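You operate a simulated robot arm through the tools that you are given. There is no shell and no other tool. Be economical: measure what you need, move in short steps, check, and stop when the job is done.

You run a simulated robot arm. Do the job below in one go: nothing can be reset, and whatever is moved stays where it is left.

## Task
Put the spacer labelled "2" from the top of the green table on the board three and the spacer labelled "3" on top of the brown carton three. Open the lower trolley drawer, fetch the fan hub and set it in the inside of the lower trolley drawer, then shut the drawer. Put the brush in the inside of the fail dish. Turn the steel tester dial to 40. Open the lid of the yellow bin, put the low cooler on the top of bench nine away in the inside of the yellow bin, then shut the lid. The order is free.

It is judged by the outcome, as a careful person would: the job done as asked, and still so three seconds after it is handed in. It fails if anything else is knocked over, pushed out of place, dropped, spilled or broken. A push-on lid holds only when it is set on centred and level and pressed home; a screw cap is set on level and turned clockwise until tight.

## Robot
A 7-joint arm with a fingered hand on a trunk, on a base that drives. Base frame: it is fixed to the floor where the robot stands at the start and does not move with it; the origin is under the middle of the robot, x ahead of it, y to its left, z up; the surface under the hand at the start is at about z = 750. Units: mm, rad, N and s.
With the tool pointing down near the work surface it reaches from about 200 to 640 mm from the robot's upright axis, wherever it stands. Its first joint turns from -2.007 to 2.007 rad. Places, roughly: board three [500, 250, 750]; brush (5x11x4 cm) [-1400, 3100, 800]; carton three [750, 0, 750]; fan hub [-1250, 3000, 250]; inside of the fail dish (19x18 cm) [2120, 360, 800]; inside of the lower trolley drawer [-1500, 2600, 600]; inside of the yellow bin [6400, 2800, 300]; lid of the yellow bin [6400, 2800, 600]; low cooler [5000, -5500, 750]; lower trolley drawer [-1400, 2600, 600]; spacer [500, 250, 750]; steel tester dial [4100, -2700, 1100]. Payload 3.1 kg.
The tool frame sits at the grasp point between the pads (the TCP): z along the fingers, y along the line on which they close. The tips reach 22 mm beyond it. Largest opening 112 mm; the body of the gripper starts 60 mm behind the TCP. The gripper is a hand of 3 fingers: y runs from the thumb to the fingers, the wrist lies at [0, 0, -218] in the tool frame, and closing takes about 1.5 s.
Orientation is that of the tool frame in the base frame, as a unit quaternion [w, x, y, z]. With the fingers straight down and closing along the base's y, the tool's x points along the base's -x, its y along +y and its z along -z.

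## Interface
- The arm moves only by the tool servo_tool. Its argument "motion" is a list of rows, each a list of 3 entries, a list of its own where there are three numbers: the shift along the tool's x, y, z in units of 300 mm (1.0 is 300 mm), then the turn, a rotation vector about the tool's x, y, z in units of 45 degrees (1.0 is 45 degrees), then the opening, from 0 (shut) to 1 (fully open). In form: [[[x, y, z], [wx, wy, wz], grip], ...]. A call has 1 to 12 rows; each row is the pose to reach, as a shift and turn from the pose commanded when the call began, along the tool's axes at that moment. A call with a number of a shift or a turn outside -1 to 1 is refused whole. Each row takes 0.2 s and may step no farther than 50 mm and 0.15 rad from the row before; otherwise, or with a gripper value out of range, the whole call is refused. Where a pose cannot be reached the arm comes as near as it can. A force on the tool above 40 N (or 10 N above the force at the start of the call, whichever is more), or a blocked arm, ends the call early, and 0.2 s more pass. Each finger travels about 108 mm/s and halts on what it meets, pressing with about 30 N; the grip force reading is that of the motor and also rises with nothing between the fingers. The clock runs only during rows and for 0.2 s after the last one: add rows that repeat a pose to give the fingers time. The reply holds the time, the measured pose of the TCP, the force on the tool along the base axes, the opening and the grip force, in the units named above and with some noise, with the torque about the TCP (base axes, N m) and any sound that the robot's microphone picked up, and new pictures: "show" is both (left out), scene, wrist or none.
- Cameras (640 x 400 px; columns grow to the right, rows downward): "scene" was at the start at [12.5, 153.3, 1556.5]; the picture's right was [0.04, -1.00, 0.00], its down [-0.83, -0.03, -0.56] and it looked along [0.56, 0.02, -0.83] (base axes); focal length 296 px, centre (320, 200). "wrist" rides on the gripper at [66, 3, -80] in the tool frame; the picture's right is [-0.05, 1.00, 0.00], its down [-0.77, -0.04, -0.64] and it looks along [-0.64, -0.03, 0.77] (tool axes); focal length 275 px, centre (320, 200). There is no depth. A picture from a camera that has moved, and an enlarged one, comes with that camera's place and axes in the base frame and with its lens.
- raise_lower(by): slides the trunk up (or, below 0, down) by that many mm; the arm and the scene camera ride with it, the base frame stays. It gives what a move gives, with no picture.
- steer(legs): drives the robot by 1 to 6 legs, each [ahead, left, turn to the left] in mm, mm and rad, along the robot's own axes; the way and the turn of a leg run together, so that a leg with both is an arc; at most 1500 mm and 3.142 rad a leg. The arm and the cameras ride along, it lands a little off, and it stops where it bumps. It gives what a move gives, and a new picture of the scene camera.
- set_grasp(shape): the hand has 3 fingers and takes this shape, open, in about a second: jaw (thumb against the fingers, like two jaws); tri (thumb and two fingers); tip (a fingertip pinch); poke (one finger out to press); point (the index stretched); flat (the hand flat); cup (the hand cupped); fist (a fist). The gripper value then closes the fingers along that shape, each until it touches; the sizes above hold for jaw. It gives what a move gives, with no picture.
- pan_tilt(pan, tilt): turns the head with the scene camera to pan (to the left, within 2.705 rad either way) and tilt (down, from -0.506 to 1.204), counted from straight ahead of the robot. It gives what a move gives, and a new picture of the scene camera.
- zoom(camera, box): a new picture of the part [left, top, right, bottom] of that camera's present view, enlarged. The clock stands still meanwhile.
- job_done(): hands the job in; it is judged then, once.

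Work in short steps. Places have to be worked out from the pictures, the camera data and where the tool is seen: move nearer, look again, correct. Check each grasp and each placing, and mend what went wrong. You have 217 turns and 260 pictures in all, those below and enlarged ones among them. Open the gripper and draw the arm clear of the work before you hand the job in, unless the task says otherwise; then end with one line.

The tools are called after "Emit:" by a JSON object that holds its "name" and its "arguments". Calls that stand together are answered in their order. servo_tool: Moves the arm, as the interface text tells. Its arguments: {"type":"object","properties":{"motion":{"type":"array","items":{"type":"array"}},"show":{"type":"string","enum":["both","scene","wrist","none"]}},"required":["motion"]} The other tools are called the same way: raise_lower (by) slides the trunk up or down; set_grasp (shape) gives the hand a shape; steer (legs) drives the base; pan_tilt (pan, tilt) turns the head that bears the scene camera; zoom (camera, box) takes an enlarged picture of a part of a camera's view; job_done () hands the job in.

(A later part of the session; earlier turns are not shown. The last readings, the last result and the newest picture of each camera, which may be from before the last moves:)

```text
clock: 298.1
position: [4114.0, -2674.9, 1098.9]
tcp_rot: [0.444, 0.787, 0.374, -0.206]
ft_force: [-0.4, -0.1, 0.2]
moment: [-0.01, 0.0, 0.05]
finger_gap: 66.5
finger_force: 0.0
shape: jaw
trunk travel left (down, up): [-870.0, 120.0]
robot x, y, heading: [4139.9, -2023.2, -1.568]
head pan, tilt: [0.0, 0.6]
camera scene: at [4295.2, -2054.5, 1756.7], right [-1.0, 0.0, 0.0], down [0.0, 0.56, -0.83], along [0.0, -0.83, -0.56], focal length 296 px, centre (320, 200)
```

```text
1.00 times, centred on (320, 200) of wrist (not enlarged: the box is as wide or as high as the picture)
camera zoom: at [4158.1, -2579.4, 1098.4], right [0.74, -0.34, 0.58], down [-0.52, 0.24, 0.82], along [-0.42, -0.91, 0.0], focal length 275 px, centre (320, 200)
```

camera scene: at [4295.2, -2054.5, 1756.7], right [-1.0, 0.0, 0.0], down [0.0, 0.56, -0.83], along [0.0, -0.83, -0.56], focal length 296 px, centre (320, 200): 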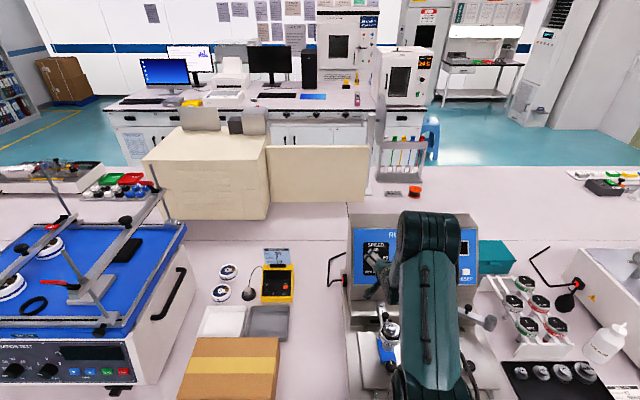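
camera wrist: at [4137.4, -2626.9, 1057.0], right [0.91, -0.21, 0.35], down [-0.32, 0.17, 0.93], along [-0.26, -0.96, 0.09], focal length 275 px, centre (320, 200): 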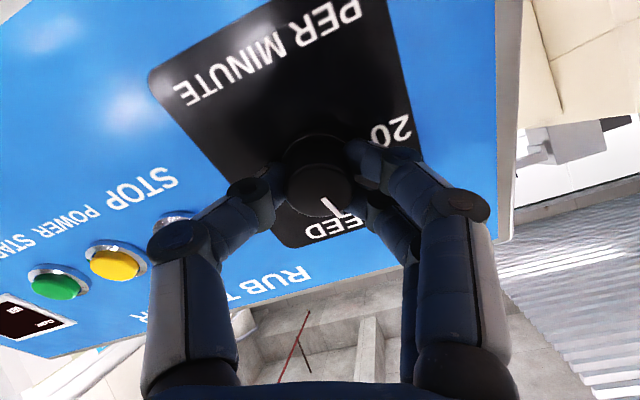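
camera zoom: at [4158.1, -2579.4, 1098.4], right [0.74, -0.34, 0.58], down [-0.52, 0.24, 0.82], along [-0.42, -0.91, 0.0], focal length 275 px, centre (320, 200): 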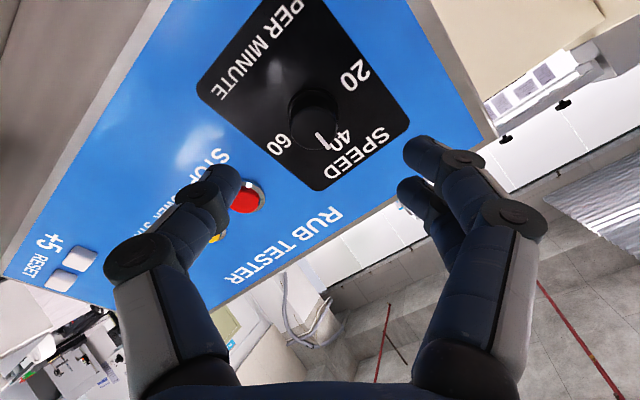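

I re-grip with a 3 mm correction and turn 8° counter-clockwise, then release.

Emit:
{"name": "servo_tool", "arguments": {"motion": [[[-0.01, -0.01, 0.1], [0, 0, 0], 0.6], [[-0.01, -0.01, 0.17], [0, 0, 0], 0.6], [[-0.01, -0.01, 0.2], [0, 0, 0], 0.6], [[-0.01, -0.01, 0.2], [0, 0, 0], 0.0], [[-0.01, -0.01, 0.2], [0, 0, 0], 0.0], [[-0.01, -0.01, 0.2], [0, 0, 0], 0.0], [[-0.01, -0.01, 0.2], [0, 0, 0], 0.0], [[-0.01, -0.01, 0.2], [0, 0, 0], 0.0]], "show": "wrist"}}

```text
clock: 299.9
position: [4111.0, -2726.8, 1068.4]
tcp_rot: [0.445, 0.787, 0.374, -0.205]
ft_force: [-2.0, -3.1, 2.5]
moment: [-0.05, 0.0, -0.05]
finger_gap: 17.2
finger_force: 30.4
shape: jaw
trunk travel left (down, up): [-870.0, 120.0]
robot x, y, heading: [4143.8, -2021.5, -1.57]
head pan, tilt: [0.0, 0.6]
camera wrist: at [4154.5, -2632.0, 1067.7], right [0.74, -0.34, 0.58], down [-0.52, 0.24, 0.82], along [-0.42, -0.91, 0.0], focal length 275 px, centre (320, 200)
```

wrist: 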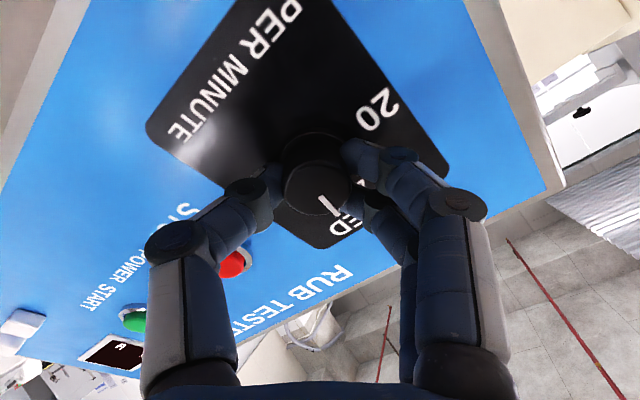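

Good centred grip. Now the small counter-clockwise turn and release, then back off for a square look.

Emit:
{"name": "servo_tool", "arguments": {"motion": [[[0, 0, 0], [0, 0, -0.09], 0.0], [[0, 0, 0], [0, 0, -0.17], 0.0], [[0, 0, 0], [0, 0, -0.17], 0.0], [[0, 0, 0], [0, 0, -0.17], 0.3], [[0, 0, 0], [0, 0, -0.17], 0.6], [[0, 0, 0], [0, 0, -0.17], 0.6], [[0, 0, -0.1], [0, 0, -0.17], 0.6], [[0, 0, -0.2], [0, 0, -0.17], 0.6], [[0, 0, -0.2], [0, 0, -0.17], 0.6]], "show": "none"}}

Emit:
{"name": "steer", "arguments": {"legs": [[-120, 0, 0], [0, -230, 0]]}}

Emit:
{"name": "zoom", "arguments": {"camera": "scene", "box": [295, 215, 335, 245]}}

```text
clock: 301.9
position: [4110.9, -2676.0, 1097.8]
tcp_rot: [0.429, 0.762, 0.425, -0.234]
ft_force: [0.2, -0.7, 0.9]
moment: [0.01, -0.01, 0.02]
finger_gap: 66.3
finger_force: 0.0
shape: jaw
trunk travel left (down, up): [-870.0, 120.0]
robot x, y, heading: [4139.0, -2024.4, -1.573]
head pan, tilt: [0.0, 0.6]
```

```text
clock: 304.4
position: [3882.0, -2556.8, 1097.8]
tcp_rot: [0.43, 0.761, 0.426, -0.235]
ft_force: [-0.8, 0.2, 0.1]
moment: [0.01, -0.01, 0.0]
finger_gap: 67.1
finger_force: 0.1
shape: jaw
trunk travel left (down, up): [-870.0, 120.0]
robot x, y, heading: [3911.1, -1902.4, -1.574]
head pan, tilt: [0.0, 0.6]
camera scene: at [4065.8, -1935.7, 1756.6], right [-1.0, 0.0, 0.0], down [0.0, 0.57, -0.82], along [0.0, -0.82, -0.57], focal length 296 px, centre (320, 200)
```

scene: 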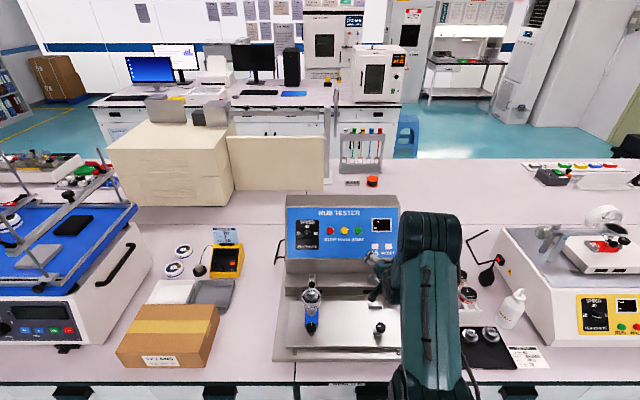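

```text
13.33 times, centred on (315, 230) of scene
camera zoom: at [4065.8, -1935.7, 1756.6], right [-1.0, 0.0, 0.0], down [0.0, 0.57, -0.82], along [0.0, -0.82, -0.57], focal length 3950 px, centre (387, -200)
```

zoom: 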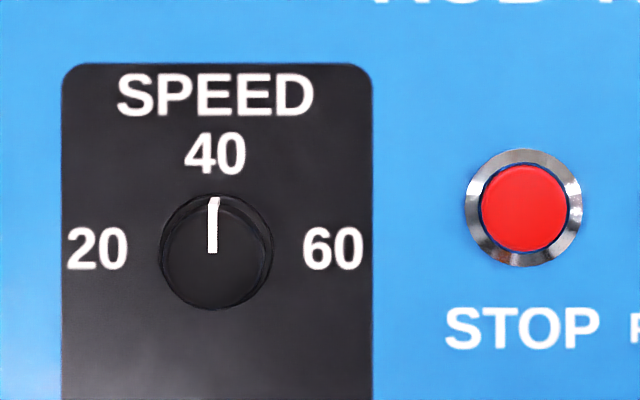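

The dial reads 40. I back away and turn the hand vertical again.

Emit:
{"name": "steer", "arguments": {"legs": [[-330, 0, 0]]}}

Emit:
{"name": "servo_tool", "arguments": {"motion": [[[0, 0, 0], [0.046, 0.158, -0.08], 0.6], [[0, 0, 0], [0.093, 0.316, -0.16], 0.6], [[0, 0, 0], [0.14, 0.475, -0.239], 0.6], [[0, 0, 0], [0.186, 0.633, -0.319], 0.6]], "show": "none"}}

Emit:
{"name": "servo_tool", "arguments": {"motion": [[[0, 0, 0], [0.046, 0.158, -0.08], 0.6], [[0, 0, 0], [0.093, 0.316, -0.16], 0.6], [[0, 0, 0], [0.14, 0.475, -0.239], 0.6], [[0, 0, 0], [0.186, 0.633, -0.319], 0.6], [[0, 0, 0], [0.186, 0.633, -0.319], 0.6]], "show": "none"}}

Emit:
{"name": "pan_tilt", "arguments": {"pan": 0.5, "tilt": 0.2}}

```text
clock: 306.6
position: [3882.3, -2225.8, 1098.0]
tcp_rot: [0.429, 0.761, 0.425, -0.235]
ft_force: [0.4, -0.2, -0.3]
moment: [-0.04, 0.01, 0.04]
finger_gap: 66.8
finger_force: 0.0
shape: jaw
trunk travel left (down, up): [-870.0, 120.0]
robot x, y, heading: [3911.0, -1575.6, -1.567]
head pan, tilt: [0.0, 0.6]
camera scene: at [4065.4, -1605.5, 1756.6], right [-1.0, 0.0, 0.0], down [0.0, 0.56, -0.83], along [0.0, -0.83, -0.56], focal length 296 px, centre (320, 200)
```

scene: 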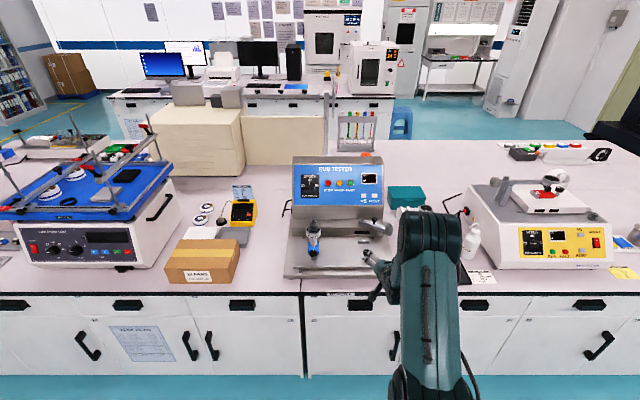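

```text
clock: 307.6
position: [3888.9, -2231.2, 1100.0]
tcp_rot: [0.271, 0.763, 0.571, -0.133]
ft_force: [0.3, -0.9, 0.4]
moment: [0.0, 0.03, -0.03]
finger_gap: 66.6
finger_force: 0.0
shape: jaw
out of reach, approached as far as the arm can: row 4
trunk travel left (down, up): [-870.0, 120.0]
robot x, y, heading: [3909.2, -1576.3, -1.574]
head pan, tilt: [0.0, 0.6]
```

```text
clock: 308.8
position: [3882.8, -2213.7, 1100.4]
tcp_rot: [0.144, 0.741, 0.653, -0.064]
ft_force: [-0.3, -0.1, 0.3]
moment: [0.0, 0.01, 0.02]
finger_gap: 66.7
finger_force: 0.0
shape: jaw
out of reach, approached as far as the arm can: row 1, 3, 4, 5
trunk travel left (down, up): [-870.0, 120.0]
robot x, y, heading: [3910.7, -1575.0, -1.57]
head pan, tilt: [0.0, 0.6]
```

```text
clock: 309.7
position: [3881.9, -2213.3, 1098.1]
tcp_rot: [0.144, 0.742, 0.652, -0.064]
ft_force: [0.5, 0.6, -0.7]
moment: [0.01, 0.02, 0.0]
finger_gap: 66.8
finger_force: 0.0
shape: jaw
trunk travel left (down, up): [-870.0, 120.0]
robot x, y, heading: [3911.9, -1573.5, -1.572]
head pan, tilt: [0.499, 0.201]
camera scene: at [4110.0, -1599.1, 1793.3], right [-0.88, -0.48, 0.0], down [-0.1, 0.18, -0.98], along [0.47, -0.86, -0.2], focal length 296 px, centre (320, 200)
```

scene: 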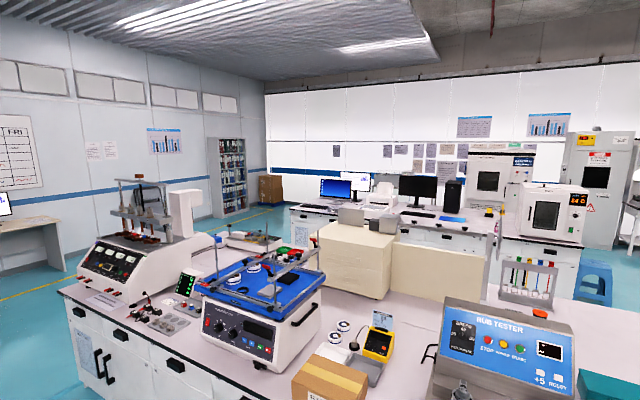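

The arm was at full stretch while turning. I draw the hand back toward the robot so the commanded vertical pose becomes reachable.

Emit:
{"name": "servo_tool", "arguments": {"motion": [[[0.12, 0, 0], [0, 0, 0], 0.6], [[0.24, 0, 0], [0, 0, 0], 0.6], [[0.36, 0, 0], [0, 0, 0], 0.6], [[0.48, 0, 0], [0, 0, 0], 0.6], [[0.6, 0, 0], [0, 0, 0], 0.6], [[0.6, 0, 0], [0, 0, 0], 0.6]], "show": "none"}}

```text
clock: 311.1
position: [3906.2, -2042.2, 1049.2]
tcp_rot: [0.143, 0.742, 0.652, -0.063]
ft_force: [-0.3, 0.3, -0.3]
moment: [0.01, -0.01, -0.01]
finger_gap: 66.8
finger_force: 0.0
shape: jaw
trunk travel left (down, up): [-870.0, 120.0]
robot x, y, heading: [3908.6, -1574.1, -1.567]
head pan, tilt: [0.499, 0.201]
```

Now I finish the remaining ~20° rotation.

Emit:
{"name": "servo_tool", "arguments": {"motion": [[[0, 0, 0], [0.049, 0.126, -0.054], 0.6], [[0, 0, 0], [0.097, 0.251, -0.109], 0.6], [[0, 0, 0], [0.146, 0.377, -0.163], 0.6]], "show": "none"}}

Emit:
{"name": "steer", "arguments": {"legs": [[0, 0, 1.567], [1500, 30, 0], [1500, 30, 0], [0, 0, -1.571]]}}

Emit:
{"name": "pan_tilt", "arguments": {"pan": -0.3, "tilt": 0.3}}

```text
clock: 311.9
position: [3904.0, -2029.2, 1049.6]
tcp_rot: [0.064, 0.714, 0.696, -0.034]
ft_force: [-0.7, -0.6, 0.6]
moment: [-0.02, -0.03, 0.01]
finger_gap: 67.0
finger_force: 0.1
shape: jaw
out of reach, approached as far as the arm can: row 2, 3
trunk travel left (down, up): [-870.0, 120.0]
robot x, y, heading: [3908.4, -1574.6, -1.569]
head pan, tilt: [0.499, 0.201]
```

```text
refused: leg 2 is longer than a leg can be; nothing moved
```

```text
clock: 313.1
position: [3904.8, -2030.6, 1047.2]
tcp_rot: [0.064, 0.715, 0.696, -0.034]
ft_force: [-0.7, 0.3, 0.4]
moment: [0.01, -0.01, 0.0]
finger_gap: 66.8
finger_force: 0.0
shape: jaw
trunk travel left (down, up): [-870.0, 120.0]
robot x, y, heading: [3913.0, -1574.6, -1.575]
head pan, tilt: [-0.3, 0.3]
camera scene: at [4037.8, -1606.4, 1784.1], right [-0.96, 0.29, 0.0], down [0.09, 0.28, -0.96], along [-0.28, -0.91, -0.3], focal length 296 px, centre (320, 200)
```

scene: 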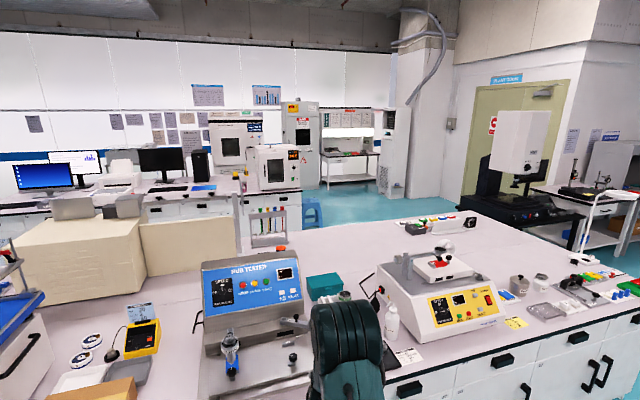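

I re-issue the drive with shorter legs: east along the aisle, then south past the bench end.

Emit:
{"name": "steer", "arguments": {"legs": [[0, 0, 1.571], [1480, 0, 0], [1480, 0, 0]]}}

Emit:
{"name": "pan_tilt", "arguments": {"pan": -0.7, "tilt": 0.3}}

```text
clock: 331.2
position: [7346.8, -1633.5, 1049.5]
tcp_rot: [0.069, 0.013, 0.997, 0.021]
ft_force: [0.8, -0.2, 0.1]
moment: [0.0, 0.01, -0.02]
finger_gap: 66.8
finger_force: 0.0
shape: jaw
trunk travel left (down, up): [-870.0, 120.0]
robot x, y, heading: [6892.0, -1625.5, 0.001]
head pan, tilt: [-0.3, 0.3]
camera scene: at [6921.6, -1503.1, 1784.1], right [-0.3, -0.96, 0.0], down [-0.28, 0.09, -0.96], along [0.91, -0.28, -0.3], focal length 296 px, centre (320, 200)
```

scene: 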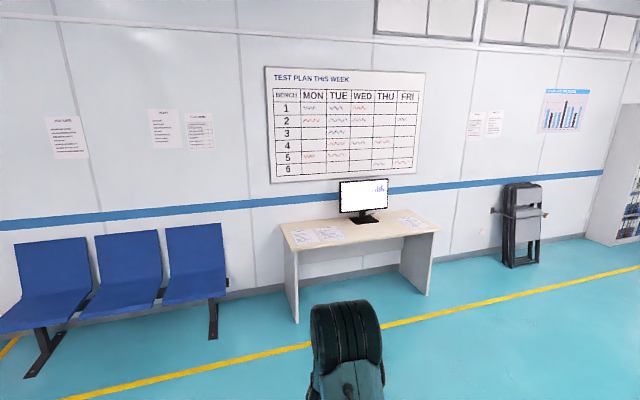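

```text
clock: 332.1
position: [7347.7, -1634.1, 1049.3]
tcp_rot: [0.069, 0.014, 0.997, 0.021]
ft_force: [0.2, 0.2, -0.3]
moment: [-0.01, -0.02, -0.01]
finger_gap: 66.9
finger_force: 0.1
shape: jaw
trunk travel left (down, up): [-870.0, 120.0]
robot x, y, heading: [6888.4, -1624.6, 0.002]
head pan, tilt: [-0.7, 0.3]
camera scene: at [6903.8, -1535.5, 1784.1], right [-0.64, -0.77, 0.0], down [-0.23, 0.19, -0.96], along [0.73, -0.61, -0.3], focal length 296 px, centre (320, 200)
```

scene: 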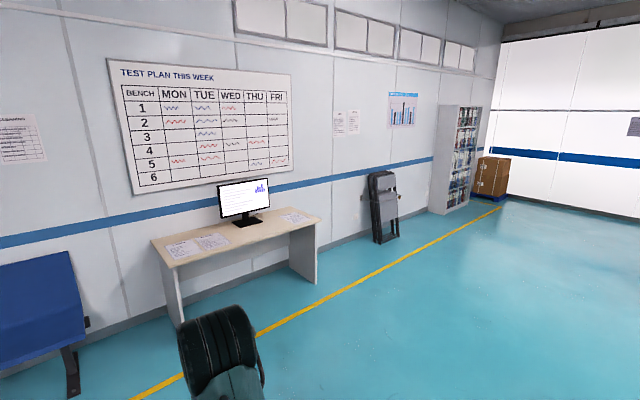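

The way south is clear. I turn and drive to y≈-4000, then look west at bench nine.

Emit:
{"name": "steer", "arguments": {"legs": [[0, 0, -1.573], [1250, 60, 0], [1250, 0, 0], [0, 0, -0.785]]}}

Emit:
{"name": "pan_tilt", "arguments": {"pan": 0.0, "tilt": 0.35}}

```text
clock: 350.4
position: [6596.3, -4484.4, 1049.1]
tcp_rot: [0.045, 0.926, 0.372, -0.056]
ft_force: [-0.6, -0.9, -0.3]
moment: [0.01, -0.01, 0.01]
finger_gap: 66.9
finger_force: 0.0
shape: jaw
trunk travel left (down, up): [-870.0, 120.0]
robot x, y, heading: [6923.6, -4165.8, -2.352]
head pan, tilt: [-0.7, 0.3]
camera scene: at [6981.2, -4241.0, 1784.1], right [-0.09, 1.0, 0.0], down [0.29, 0.03, -0.96], along [-0.95, -0.09, -0.3], focal length 296 px, centre (320, 200)
```

scene: 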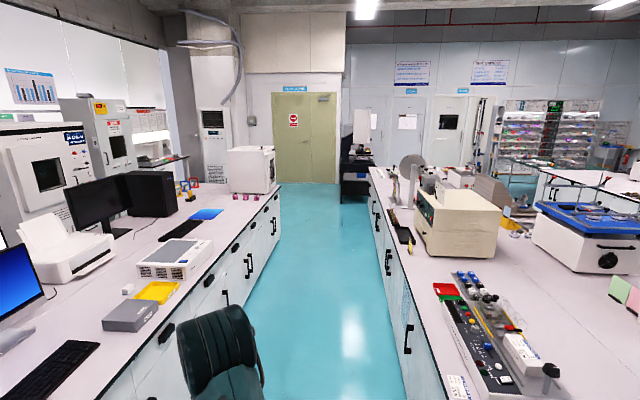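

```text
clock: 351.4
position: [6595.9, -4483.5, 1050.2]
tcp_rot: [0.046, 0.925, 0.373, -0.056]
ft_force: [0.2, 1.6, 0.2]
moment: [0.05, 0.02, 0.02]
finger_gap: 66.7
finger_force: 0.1
shape: jaw
trunk travel left (down, up): [-870.0, 120.0]
robot x, y, heading: [6921.9, -4165.0, -2.35]
head pan, tilt: [0.0, 0.351]
camera scene: at [7008.6, -4298.6, 1779.4], right [-0.71, 0.7, 0.0], down [0.24, 0.24, -0.94], along [-0.66, -0.67, -0.34], focal length 296 px, centre (320, 200)
```

scene: 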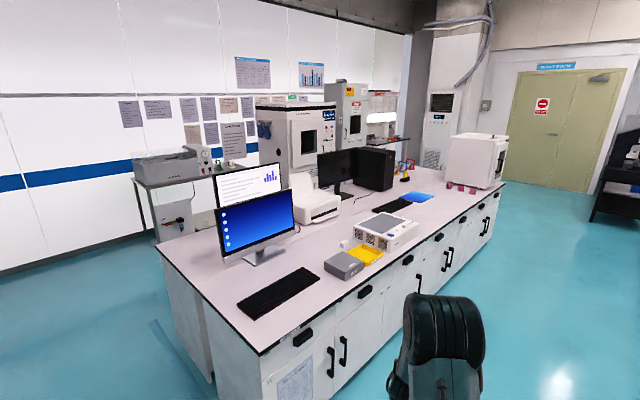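

Emit:
{"name": "zoom", "arguments": {"camera": "scene", "box": [280, 150, 520, 300]}}

```text
2.67 times, centred on (400, 225) of scene
camera zoom: at [7008.6, -4298.6, 1779.4], right [-0.71, 0.7, 0.0], down [0.24, 0.24, -0.94], along [-0.66, -0.67, -0.34], focal length 790 px, centre (107, 133)
```

zoom: 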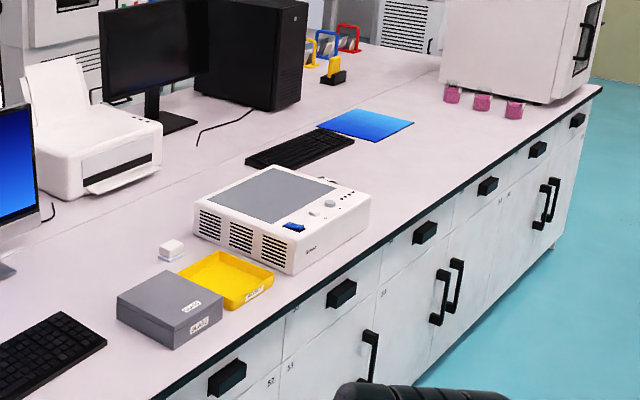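

The cooler should be near (5000,-5500). I drive along the aisle to face that spot.

Emit:
{"name": "steer", "arguments": {"legs": [[795, -530, 0], [795, -530, 0], [0, 0, 0.78]]}}

Emit:
{"name": "pan_tilt", "arguments": {"pan": 0.0, "tilt": 0.65}}

```text
clock: 363.1
position: [5033.8, -4993.3, 1048.7]
tcp_rot: [0.063, 0.718, 0.692, -0.035]
ft_force: [-0.1, 0.5, 0.0]
moment: [-0.02, -0.02, 0.02]
finger_gap: 66.8
finger_force: 0.0
shape: jaw
trunk travel left (down, up): [-870.0, 120.0]
robot x, y, heading: [5043.8, -4534.8, -1.579]
head pan, tilt: [0.0, 0.351]
camera scene: at [5200.5, -4574.6, 1779.4], right [-1.0, 0.01, 0.0], down [0.0, 0.34, -0.94], along [-0.01, -0.94, -0.34], focal length 296 px, centre (320, 200)
```

scene: 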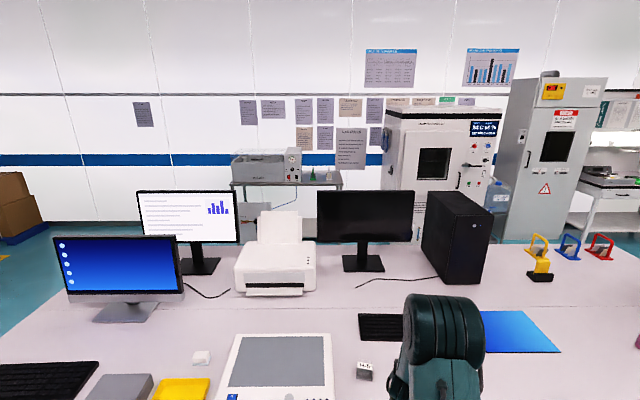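

```text
clock: 363.9
position: [5034.0, -4993.4, 1049.1]
tcp_rot: [0.063, 0.719, 0.692, -0.036]
ft_force: [-0.3, 0.7, 0.0]
moment: [0.02, 0.01, 0.0]
finger_gap: 66.9
finger_force: 0.1
shape: jaw
trunk travel left (down, up): [-870.0, 120.0]
robot x, y, heading: [5042.9, -4537.6, -1.578]
head pan, tilt: [0.0, 0.649]
camera scene: at [5200.5, -4568.4, 1752.4], right [-1.0, 0.01, 0.0], down [0.01, 0.6, -0.8], along [-0.01, -0.8, -0.6], focal length 296 px, centre (320, 200)
```

scene: 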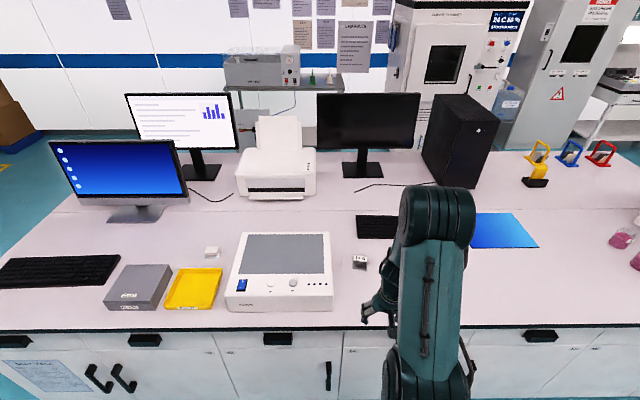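

Emit:
{"name": "zoom", "arguments": {"camera": "scene", "box": [320, 230, 400, 290]}}

Emit:
{"name": "zoom", "arguments": {"camera": "scene", "box": [180, 220, 340, 320]}}

Emit:
{"name": "zoom", "arguments": {"camera": "scene", "box": [320, 180, 560, 330]}}

```text
6.67 times, centred on (360, 260) of scene
camera zoom: at [5200.5, -4568.4, 1752.4], right [-1.0, 0.01, 0.0], down [0.01, 0.6, -0.8], along [-0.01, -0.8, -0.6], focal length 1975 px, centre (53, -200)
```

zoom: 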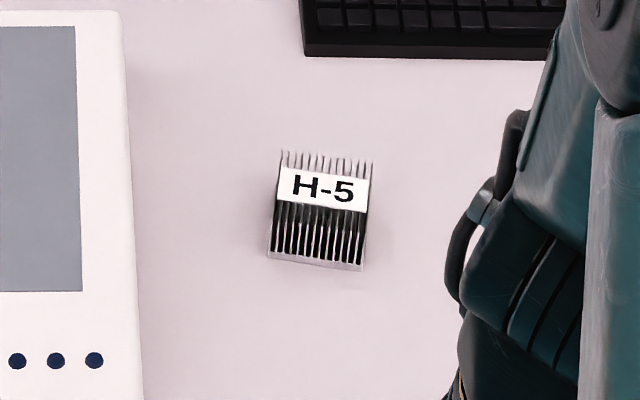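

```text
4.00 times, centred on (260, 270) of scene
camera zoom: at [5200.5, -4568.4, 1752.4], right [-1.0, 0.01, 0.0], down [0.01, 0.6, -0.8], along [-0.01, -0.8, -0.6], focal length 1185 px, centre (560, -80)
```

zoom: 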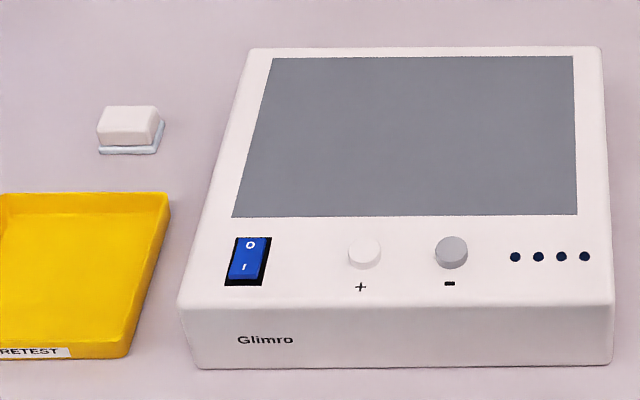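

```text
2.67 times, centred on (440, 255) of scene
camera zoom: at [5200.5, -4568.4, 1752.4], right [-1.0, 0.01, 0.0], down [0.01, 0.6, -0.8], along [-0.01, -0.8, -0.6], focal length 790 px, centre (0, 53)
```

zoom: 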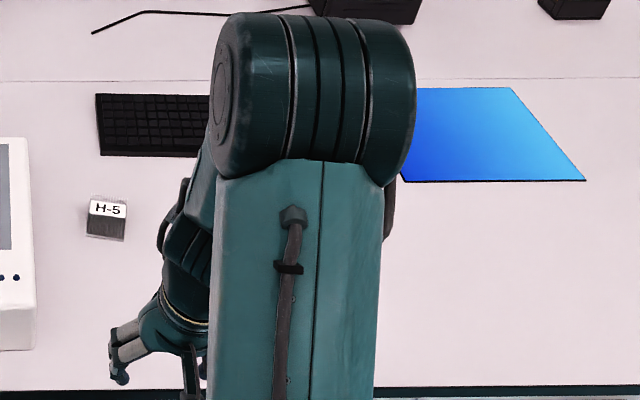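

The finned heatsink "H-5" at about (5020,-5412) is the low cooler. I lower the trunk and drive 280 mm closer.

Emit:
{"name": "raise_lower", "arguments": {"by": -120}}

Emit:
{"name": "servo_tool", "arguments": {"motion": [[[0, 0, 0.05], [0.02, 0.07, -0.02], 0.7], [[0, 0, 0.1], [0.045, 0.14, -0.05], 0.7], [[0, 0, 0.1], [0.045, 0.14, -0.05], 0.7]], "show": "none"}}

Emit:
{"name": "steer", "arguments": {"legs": [[280, 0, 0]]}}

Emit:
{"name": "zoom", "arguments": {"camera": "wrist", "box": [0, 0, 640, 400]}}

```text
clock: 365.4
position: [5035.0, -4993.6, 930.1]
tcp_rot: [0.063, 0.718, 0.692, -0.035]
ft_force: [0.2, 0.9, -0.6]
moment: [-0.01, 0.03, 0.0]
finger_gap: 66.7
finger_force: 0.0
shape: jaw
trunk travel left (down, up): [-750.0, 240.0]
robot x, y, heading: [5047.2, -4537.5, -1.579]
head pan, tilt: [0.0, 0.649]
```

```text
clock: 366.2
position: [5032.2, -4989.8, 906.3]
tcp_rot: [0.043, 0.708, 0.704, -0.026]
ft_force: [-0.9, -0.4, 0.2]
moment: [0.04, 0.0, -0.04]
finger_gap: 78.0
finger_force: 0.2
shape: jaw
out of reach, approached as far as the arm can: row 2
trunk travel left (down, up): [-750.0, 240.0]
robot x, y, heading: [5045.4, -4536.2, -1.584]
head pan, tilt: [0.0, 0.649]
```

```text
clock: 368.1
position: [5032.5, -5274.2, 906.3]
tcp_rot: [0.042, 0.706, 0.706, -0.025]
ft_force: [0.4, 0.2, 0.9]
moment: [-0.01, 0.02, -0.01]
finger_gap: 78.0
finger_force: 0.0
shape: jaw
trunk travel left (down, up): [-750.0, 240.0]
robot x, y, heading: [5046.1, -4822.1, -1.576]
head pan, tilt: [0.0, 0.649]
camera scene: at [5198.7, -4852.4, 1632.3], right [-1.0, 0.0, 0.0], down [0.0, 0.61, -0.8], along [0.0, -0.8, -0.61], focal length 296 px, centre (320, 200)
```

scene: 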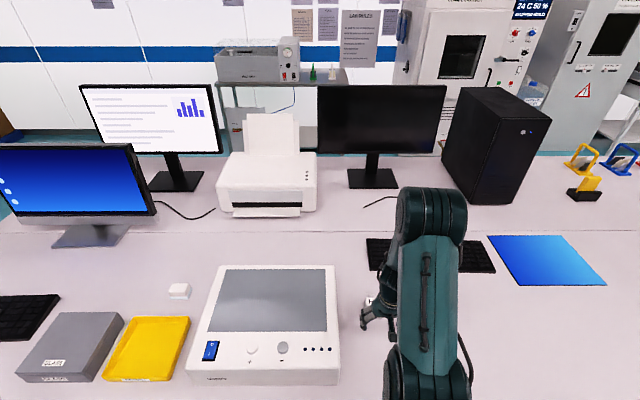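

```text
1.00 times, centred on (320, 200) of wrist (not enlarged: the box is as wide or as high as the picture)
camera zoom: at [5033.9, -5200.4, 979.9], right [1.0, -0.05, 0.03], down [-0.05, -0.71, 0.71], along [-0.01, -0.71, -0.71], focal length 275 px, centre (320, 200)
```

zoom: 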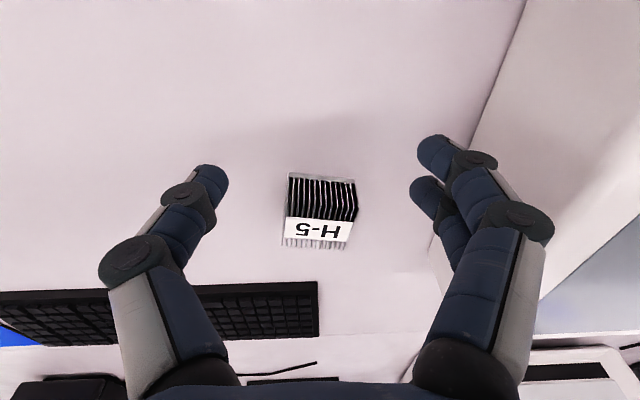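

The cooler (about 60 mm wide, top z≈815) sits at about (5029,-5381), turned ~7°. I move above it, levelling and yawing the hand.

Emit:
{"name": "servo_tool", "arguments": {"motion": [[[-0.12, -0.005, 0.0], [0.01, 0.04, 0.05], 0.85], [[-0.24, -0.01, 0.0], [0.02, 0.08, 0.1], 0.85], [[-0.34, -0.015, 0.05], [0.031, 0.121, 0.155], 0.85], [[-0.34, -0.015, 0.12], [0.031, 0.121, 0.155], 0.85], [[-0.34, -0.015, 0.12], [0.031, 0.121, 0.155], 0.85]], "show": "wrist"}}

```text
clock: 369.3
position: [5029.4, -5278.3, 874.9]
tcp_rot: [0.032, 0.748, 0.661, -0.036]
ft_force: [0.7, -0.3, 0.6]
moment: [0.05, -0.01, -0.03]
finger_gap: 95.3
finger_force: 0.1
shape: jaw
out of reach, approached as far as the arm can: row 1, 2, 3, 4
trunk travel left (down, up): [-750.0, 240.0]
robot x, y, heading: [5043.4, -4822.7, -1.573]
head pan, tilt: [0.0, 0.649]
camera wrist: at [5039.9, -5204.3, 948.7], right [0.99, -0.17, 0.01], down [-0.12, -0.7, 0.71], along [-0.12, -0.7, -0.71], focal length 275 px, centre (320, 200)
```

wrist: 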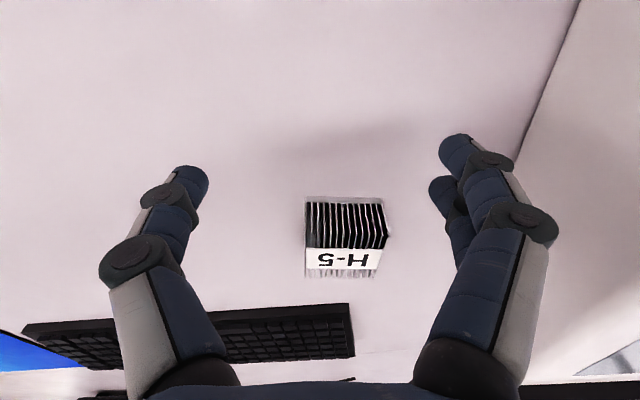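

The arm reports a limit although the distance is short; its joint posture is awkward. I lift and move sideways to let it re-fold, then check.

Emit:
{"name": "servo_tool", "arguments": {"motion": [[[0.05, 0.1, -0.1], [0, 0.03, 0], 0.85], [[0.05, 0.2, -0.2], [0, 0.06, 0], 0.85], [[0.05, 0.33, -0.25], [0, 0.09, 0], 0.85], [[0.0, 0.46, -0.25], [0, 0.1, 0], 0.85], [[-0.1, 0.55, -0.25], [0, 0.1, 0], 0.85], [[-0.2, 0.6, -0.25], [0, 0.1, 0], 0.85], [[-0.2, 0.6, -0.25], [0, 0.1, 0], 0.85]], "show": "scene"}}

```text
clock: 370.9
position: [5139.8, -5188.3, 929.7]
tcp_rot: [-0.019, 0.749, 0.661, 0.037]
ft_force: [-0.4, -0.2, 1.2]
moment: [-0.01, -0.06, -0.01]
finger_gap: 95.0
finger_force: 0.0
shape: jaw
out of reach, approached as far as the arm can: row 1, 2, 3, 4, 5, 6, 7
trunk travel left (down, up): [-750.0, 240.0]
robot x, y, heading: [5043.3, -4822.4, -1.577]
head pan, tilt: [0.0, 0.649]
camera scene: at [5195.5, -4851.7, 1632.7], right [-1.0, 0.0, 0.0], down [0.0, 0.6, -0.8], along [0.0, -0.8, -0.6], focal length 296 px, centre (320, 200)
```

scene: 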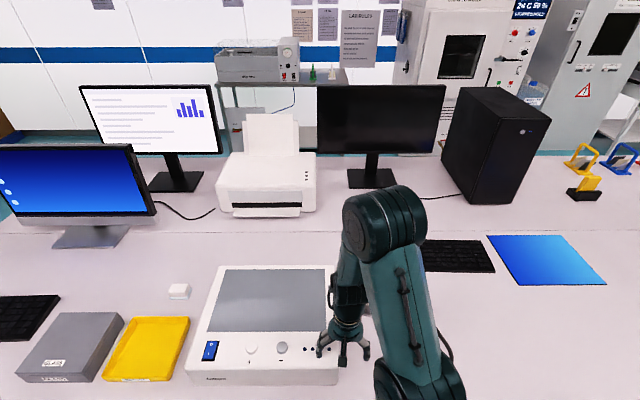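

The wrist seems stuck at a limit. I raise the trunk for clearance, then pitch the hand forward and extend to free it before levelling again.

Emit:
{"name": "raise_lower", "arguments": {"by": 120}}

Emit:
{"name": "servo_tool", "arguments": {"motion": [[[-0.05, -0.05, 0], [0, -0.16, -0.05], 0.85], [[-0.1, -0.1, 0], [0, -0.32, -0.1], 0.85], [[-0.2, -0.15, 0], [0, -0.48, -0.15], 0.85], [[-0.3, -0.2, 0], [0, -0.64, -0.15], 0.85], [[-0.4, -0.25, 0], [0, -0.7, -0.15], 0.85], [[-0.5, -0.3, 0], [0, -0.7, -0.15], 0.85], [[-0.5, -0.3, 0], [0, -0.7, -0.15], 0.85]], "show": "scene"}}

```text
clock: 372.4
position: [5141.5, -5189.9, 1049.6]
tcp_rot: [-0.02, 0.749, 0.661, 0.036]
ft_force: [-0.8, -0.3, 0.0]
moment: [0.02, -0.02, -0.02]
finger_gap: 95.1
finger_force: 0.0
shape: jaw
trunk travel left (down, up): [-870.0, 120.0]
robot x, y, heading: [5047.1, -4822.7, -1.575]
head pan, tilt: [0.0, 0.649]
```

```text
clock: 374.0
position: [5033.3, -5327.3, 1033.9]
tcp_rot: [0.163, 0.691, 0.684, -0.167]
ft_force: [0.5, -0.1, -1.0]
moment: [0.01, 0.0, 0.01]
finger_gap: 95.3
finger_force: 0.0
shape: jaw
out of reach, approached as far as the arm can: row 1, 2
trunk travel left (down, up): [-870.0, 120.0]
robot x, y, heading: [5042.3, -4819.1, -1.576]
head pan, tilt: [0.0, 0.649]
camera scene: at [5199.8, -4850.9, 1752.3], right [-1.0, 0.0, 0.0], down [0.0, 0.6, -0.8], along [0.0, -0.8, -0.6], focal length 296 px, centre (320, 200)
```

scene: 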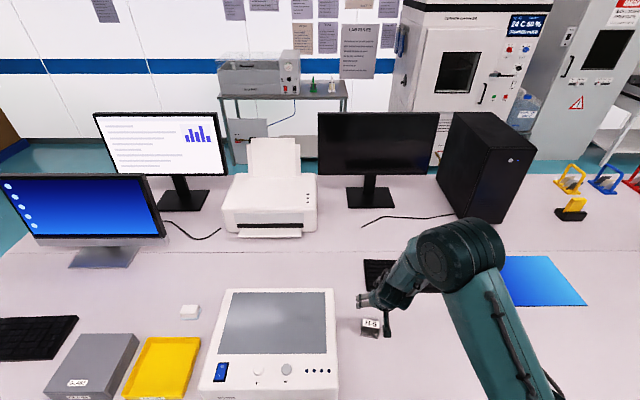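

It re-folded well, now extended over the bench. I level the hand with the right yaw above the cooler.

Emit:
{"name": "servo_tool", "arguments": {"motion": [[[0, 0, 0.05], [0.007, 0.15, 0.035], 0.85], [[0, -0.005, 0.1], [0.014, 0.3, 0.07], 0.85], [[0.005, -0.01, 0.15], [0.022, 0.45, 0.104], 0.85], [[0.007, -0.013, 0.2], [0.029, 0.6, 0.139], 0.85], [[0.007, -0.013, 0.3], [0.029, 0.6, 0.139], 0.85], [[0.007, -0.013, 0.4], [0.029, 0.6, 0.139], 0.85], [[0.007, -0.013, 0.4], [0.029, 0.6, 0.139], 0.85]], "show": "wrist"}}

```text
clock: 375.6
position: [5000.9, -5340.5, 948.2]
tcp_rot: [0.029, 0.747, 0.657, -0.1]
ft_force: [-0.5, -0.5, 0.1]
moment: [-0.03, 0.01, -0.02]
finger_gap: 94.9
finger_force: 0.0
shape: jaw
out of reach, approached as far as the arm can: row 3, 4, 5, 6
trunk travel left (down, up): [-870.0, 120.0]
robot x, y, heading: [5045.1, -4825.2, -1.575]
head pan, tilt: [0.0, 0.649]
camera wrist: at [5022.0, -5262.5, 1012.8], right [0.98, -0.18, -0.08], down [-0.05, -0.64, 0.77], along [-0.19, -0.75, -0.63], focal length 275 px, centre (320, 200)
```

wrist: 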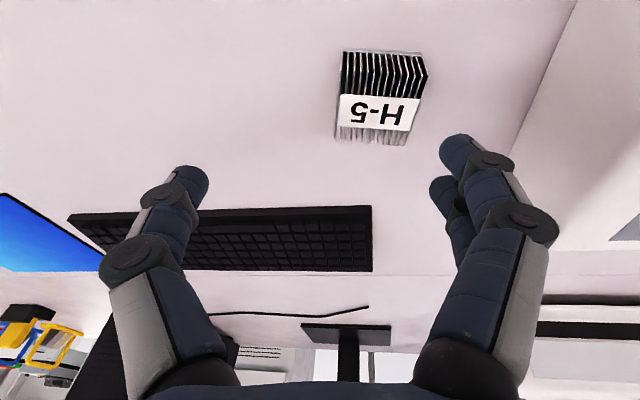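

Still limited near vertical. I move to a pose like the start one (hand forward-left and high), where the arm was fully free, to reset its posture.

Emit:
{"name": "servo_tool", "arguments": {"motion": [[[0.01, 0.08, -0.115], [-0.016, 0.029, -0.02], 0.85], [[0.02, 0.16, -0.23], [-0.032, 0.058, -0.04], 0.85], [[0.03, 0.24, -0.345], [-0.048, 0.087, -0.06], 0.85], [[0.04, 0.315, -0.46], [-0.064, 0.116, -0.08], 0.85], [[0.05, 0.39, -0.575], [-0.08, 0.145, -0.1], 0.85], [[0.06, 0.47, -0.69], [-0.096, 0.174, -0.12], 0.85], [[0.07, 0.55, -0.8], [-0.112, 0.203, -0.14], 0.85], [[0.075, 0.63, -0.92], [-0.128, 0.232, -0.162], 0.85], [[0.075, 0.63, -0.92], [-0.128, 0.232, -0.162], 0.85]], "show": "scene"}}

```text
clock: 377.6
position: [5219.3, -5378.9, 1204.9]
tcp_rot: [-0.023, 0.702, 0.705, 0.102]
ft_force: [-0.5, -0.6, 0.1]
moment: [0.02, 0.01, 0.03]
finger_gap: 95.0
finger_force: 0.1
shape: jaw
out of reach, approached as far as the arm can: row 1, 2
trunk travel left (down, up): [-870.0, 120.0]
robot x, y, heading: [5041.7, -4815.6, -1.577]
head pan, tilt: [0.0, 0.649]
camera scene: at [5198.0, -4851.7, 1752.4], right [-1.0, 0.0, 0.0], down [0.0, 0.6, -0.8], along [0.0, -0.8, -0.6], focal length 296 px, centre (320, 200)
```

scene: 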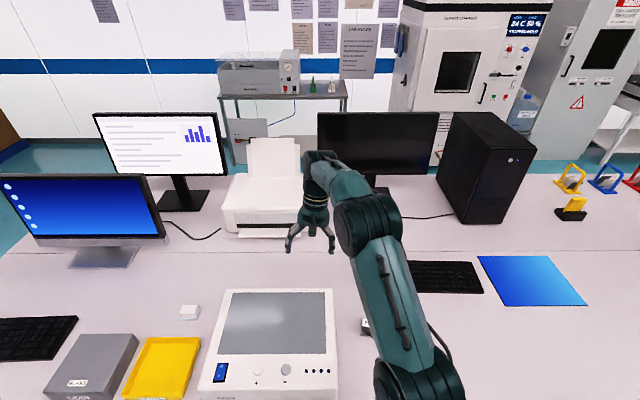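

The posture is free now. I level the hand here.

Emit:
{"name": "servo_tool", "arguments": {"motion": [[[0, 0, 0], [0.07, -0.11, 0.002], 0.85], [[0, 0, 0], [0.142, -0.225, 0.005], 0.85], [[0, 0, 0], [0.142, -0.225, 0.005], 0.85]], "show": "none"}}

```text
clock: 378.4
position: [5219.4, -5379.1, 1203.3]
tcp_rot: [0.0, 0.706, 0.708, -0.001]
ft_force: [0.2, -0.9, -1.1]
moment: [0.02, -0.03, -0.01]
finger_gap: 95.0
finger_force: 0.1
shape: jaw
trunk travel left (down, up): [-870.0, 120.0]
robot x, y, heading: [5047.8, -4824.5, -1.577]
head pan, tilt: [0.0, 0.649]
```

Level. Now I move across and down toward the cooler without changing orientation.

Emit:
{"name": "servo_tool", "arguments": {"motion": [[[0, -0.1, 0.1], [0, 0, 0], 0.85], [[0, -0.2, 0.2], [0, 0, 0], 0.85], [[0, -0.3, 0.3], [0, 0, 0], 0.85], [[0, -0.41, 0.41], [0, 0, 0], 0.85], [[0, -0.52, 0.52], [0, 0, 0], 0.85], [[-0.005, -0.633, 0.62], [0, 0, 0], 0.85], [[-0.005, -0.633, 0.7], [0, 0, 0], 0.85], [[-0.005, -0.633, 0.8], [0, 0, 0], 0.85], [[-0.005, -0.633, 0.9], [0, 0, 0], 0.85], [[-0.005, -0.633, 0.9], [0, 0, 0], 0.85]], "show": "wrist"}}

```text
clock: 380.6
position: [5029.1, -5380.3, 933.9]
tcp_rot: [0.0, 0.707, 0.708, 0.0]
ft_force: [0.1, -0.4, -0.4]
moment: [0.01, -0.01, -0.01]
finger_gap: 95.0
finger_force: 0.1
shape: jaw
trunk travel left (down, up): [-870.0, 120.0]
robot x, y, heading: [5045.6, -4821.7, -1.575]
head pan, tilt: [0.0, 0.649]
camera wrist: at [5032.4, -5314.1, 1014.4], right [1.0, -0.04, 0.0], down [-0.03, -0.77, 0.64], along [-0.03, -0.64, -0.77], focal length 275 px, centre (320, 200)
```

wrist: 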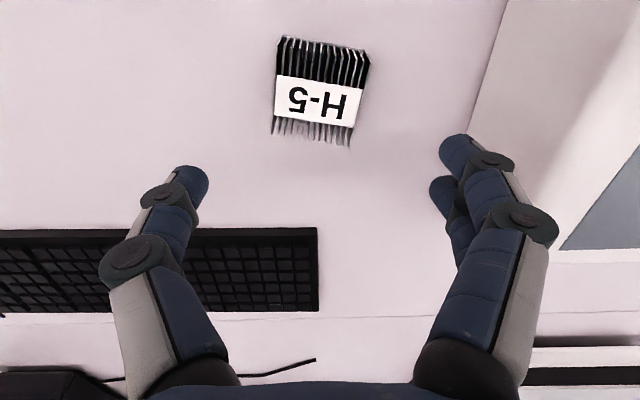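

The cooler is centred below at (5028,-5380). I descend to z≈820.

Emit:
{"name": "servo_tool", "arguments": {"motion": [[[0, 0, 0.13], [0, 0, 0], 0.85], [[0, 0, 0.25], [0, 0, 0], 0.85], [[0, 0, 0.34], [0, 0, 0], 0.85], [[0, 0, 0.38], [0, 0, 0], 0.85], [[0, 0, 0.38], [0, 0, 0], 0.85]], "show": "wrist"}}

```text
clock: 381.8
position: [5028.8, -5381.1, 820.7]
tcp_rot: [0.001, 0.707, 0.707, -0.001]
ft_force: [-1.1, -0.9, 9.4]
moment: [0.02, -0.31, -0.04]
finger_gap: 94.9
finger_force: 0.1
shape: jaw
trunk travel left (down, up): [-870.0, 120.0]
robot x, y, heading: [5043.0, -4823.0, -1.574]
head pan, tilt: [0.0, 0.649]
camera wrist: at [5032.4, -5314.9, 900.7], right [1.0, -0.04, 0.0], down [-0.03, -0.77, 0.64], along [-0.03, -0.64, -0.77], focal length 275 px, centre (320, 200)
```

wrist: 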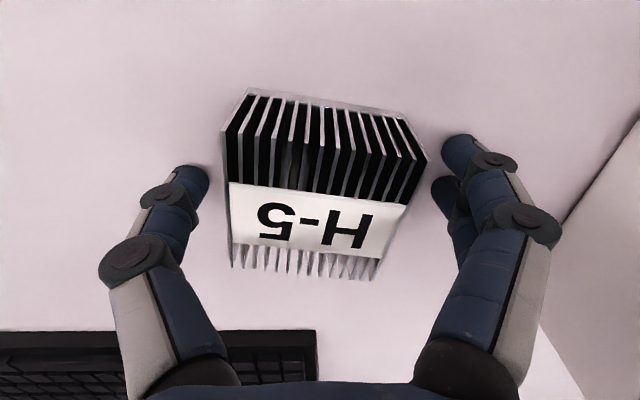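

The fingertips just touch the bench (z≈799). I rise 2 mm and close on the cooler.

Emit:
{"name": "servo_tool", "arguments": {"motion": [[[0, 0, -0.01], [0, 0, 0], 0.85], [[0, 0, -0.01], [0, 0, 0], 0.0], [[0, 0, -0.01], [0, 0, 0], 0.0], [[0, 0, -0.01], [0, 0, 0], 0.0], [[0, 0, -0.01], [0, 0, 0], 0.0], [[0, 0, -0.01], [0, 0, 0], 0.0], [[0, 0, -0.01], [0, 0, 0], 0.0]], "show": "wrist"}}

```text
clock: 383.4
position: [5028.6, -5381.3, 824.1]
tcp_rot: [0.001, 0.706, 0.708, -0.001]
ft_force: [-0.4, -0.1, -0.3]
moment: [0.0, 0.03, 0.0]
finger_gap: 52.8
finger_force: 30.4
shape: jaw
trunk travel left (down, up): [-870.0, 120.0]
robot x, y, heading: [5047.0, -4819.3, -1.579]
head pan, tilt: [0.0, 0.649]
camera wrist: at [5032.7, -5315.2, 902.7], right [1.0, -0.04, 0.0], down [-0.03, -0.77, 0.64], along [-0.03, -0.64, -0.77], focal length 275 px, centre (320, 200)
```

wrist: 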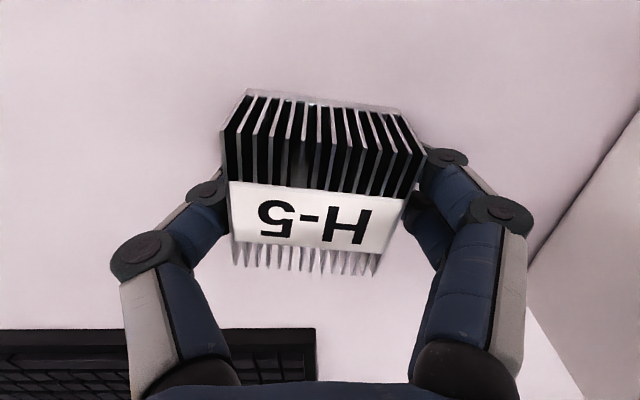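

The cooler is gripped (52.8 mm). I lift it and check.

Emit:
{"name": "servo_tool", "arguments": {"motion": [[[0, 0, -0.1], [0, 0, 0], 0.0], [[0, 0, -0.2], [0, 0, 0], 0.0], [[0, 0, -0.35], [0, 0, 0], 0.0], [[0, 0, -0.5], [0, 0, 0], 0.0], [[0, 0, -0.6], [0, 0, 0], 0.0]], "show": "wrist"}}

```text
clock: 384.6
position: [5028.6, -5382.1, 1002.5]
tcp_rot: [0.001, 0.706, 0.708, -0.001]
ft_force: [0.7, 0.0, -1.1]
moment: [0.0, -0.01, -0.04]
finger_gap: 52.5
finger_force: 29.7
shape: jaw
trunk travel left (down, up): [-870.0, 120.0]
robot x, y, heading: [5043.4, -4820.5, -1.574]
head pan, tilt: [0.0, 0.649]
camera wrist: at [5031.9, -5314.8, 1083.0], right [1.0, -0.04, 0.0], down [-0.03, -0.77, 0.64], along [-0.03, -0.64, -0.77], focal length 275 px, centre (320, 200)
```

wrist: 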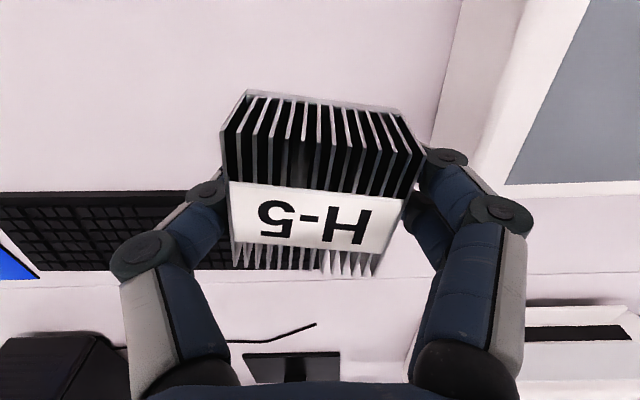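

Held firmly. I drive out of the aisle and north toward the yellow bin.

Emit:
{"name": "steer", "arguments": {"legs": [[-620, 0, 0], [0, 0, 1.574], [980, 0, 0], [980, 0, 0], [0, 0, 1.571]]}}

Emit:
{"name": "pan_tilt", "arguments": {"pan": 0.2, "tilt": 0.35}}

```text
clock: 405.0
position: [7022.2, -3720.4, 1003.1]
tcp_rot: [0.0, -0.695, 0.719, 0.0]
ft_force: [-0.5, 0.2, -1.6]
moment: [-0.01, -0.01, -0.01]
finger_gap: 51.9
finger_force: 30.3
shape: jaw
trunk travel left (down, up): [-870.0, 120.0]
robot x, y, heading: [6990.4, -4279.5, 1.529]
head pan, tilt: [0.0, 0.649]
camera scene: at [6835.4, -4249.2, 1752.3], right [1.0, -0.04, 0.0], down [-0.02, -0.6, -0.8], along [0.03, 0.8, -0.6], focal length 296 px, centre (320, 200)
```

scene: 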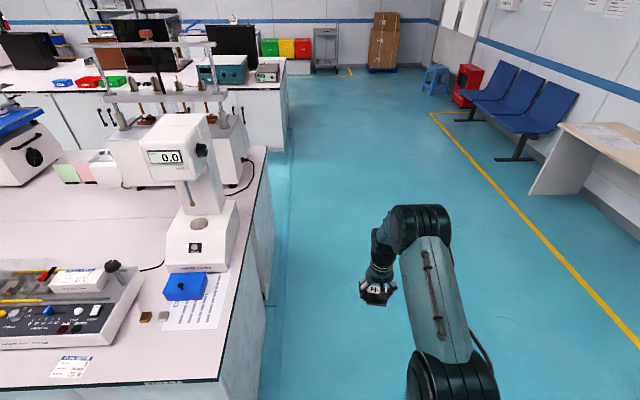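

```text
clock: 405.8
position: [7022.3, -3720.5, 1003.7]
tcp_rot: [0.0, -0.694, 0.72, 0.0]
ft_force: [-0.9, 0.4, -1.6]
moment: [0.02, 0.0, -0.02]
finger_gap: 52.1
finger_force: 30.0
shape: jaw
trunk travel left (down, up): [-870.0, 120.0]
robot x, y, heading: [6986.3, -4281.1, 1.523]
head pan, tilt: [0.201, 0.351]
camera scene: at [6817.1, -4244.0, 1779.3], right [0.99, 0.16, 0.0], down [0.05, -0.34, -0.94], along [-0.15, 0.93, -0.34], focal length 296 px, centre (320, 200)
```

scene: 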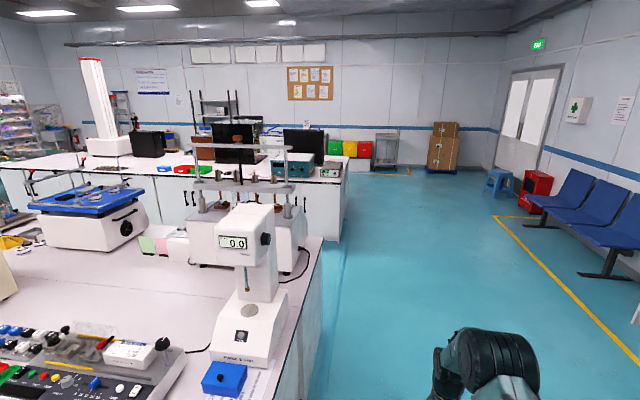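

The coloured bins stand along the far wall. I drive north past the bench ends.

Emit:
{"name": "steer", "arguments": {"legs": [[1400, 67, 0], [1400, 67, 0], [1400, 67, 0], [1300, 67, 0]]}}

Emit:
{"name": "pan_tilt", "arguments": {"pan": 0.35, "tilt": 0.5}}

```text
clock: 432.1
position: [7104.3, 1793.3, 1003.0]
tcp_rot: [0.0, -0.683, 0.73, 0.0]
ft_force: [0.0, -0.3, -0.5]
moment: [0.0, 0.03, -0.03]
finger_gap: 52.3
finger_force: 30.1
shape: jaw
trunk travel left (down, up): [-870.0, 120.0]
robot x, y, heading: [7051.3, 1240.5, 1.498]
head pan, tilt: [0.201, 0.351]
camera scene: at [6883.3, 1276.3, 1779.4], right [0.99, 0.13, 0.0], down [0.04, -0.34, -0.94], along [-0.12, 0.93, -0.34], focal length 296 px, centre (320, 200)
```

scene: 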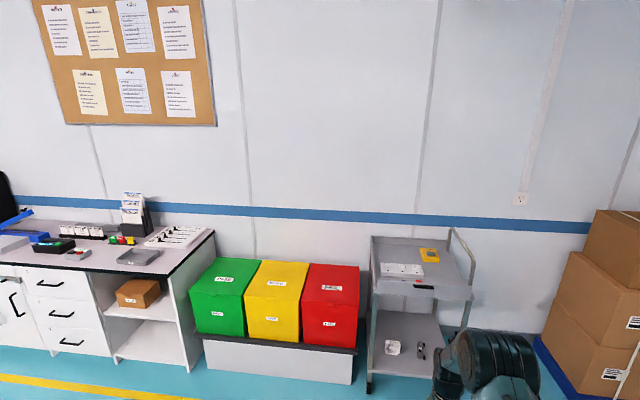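

```text
clock: 432.8
position: [7105.0, 1793.5, 1002.9]
tcp_rot: [-0.001, -0.684, 0.729, 0.0]
ft_force: [-0.2, 0.2, -1.7]
moment: [0.02, 0.03, 0.0]
finger_gap: 52.2
finger_force: 30.3
shape: jaw
trunk travel left (down, up): [-870.0, 120.0]
robot x, y, heading: [7050.7, 1237.1, 1.501]
head pan, tilt: [0.351, 0.499]
camera scene: at [6870.4, 1271.6, 1765.8], right [0.96, 0.27, 0.0], down [0.13, -0.46, -0.88], along [-0.24, 0.84, -0.48], focal length 296 px, centre (320, 200)
```

scene: 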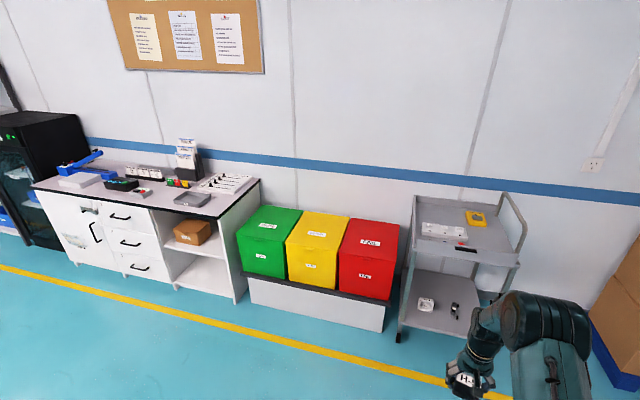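

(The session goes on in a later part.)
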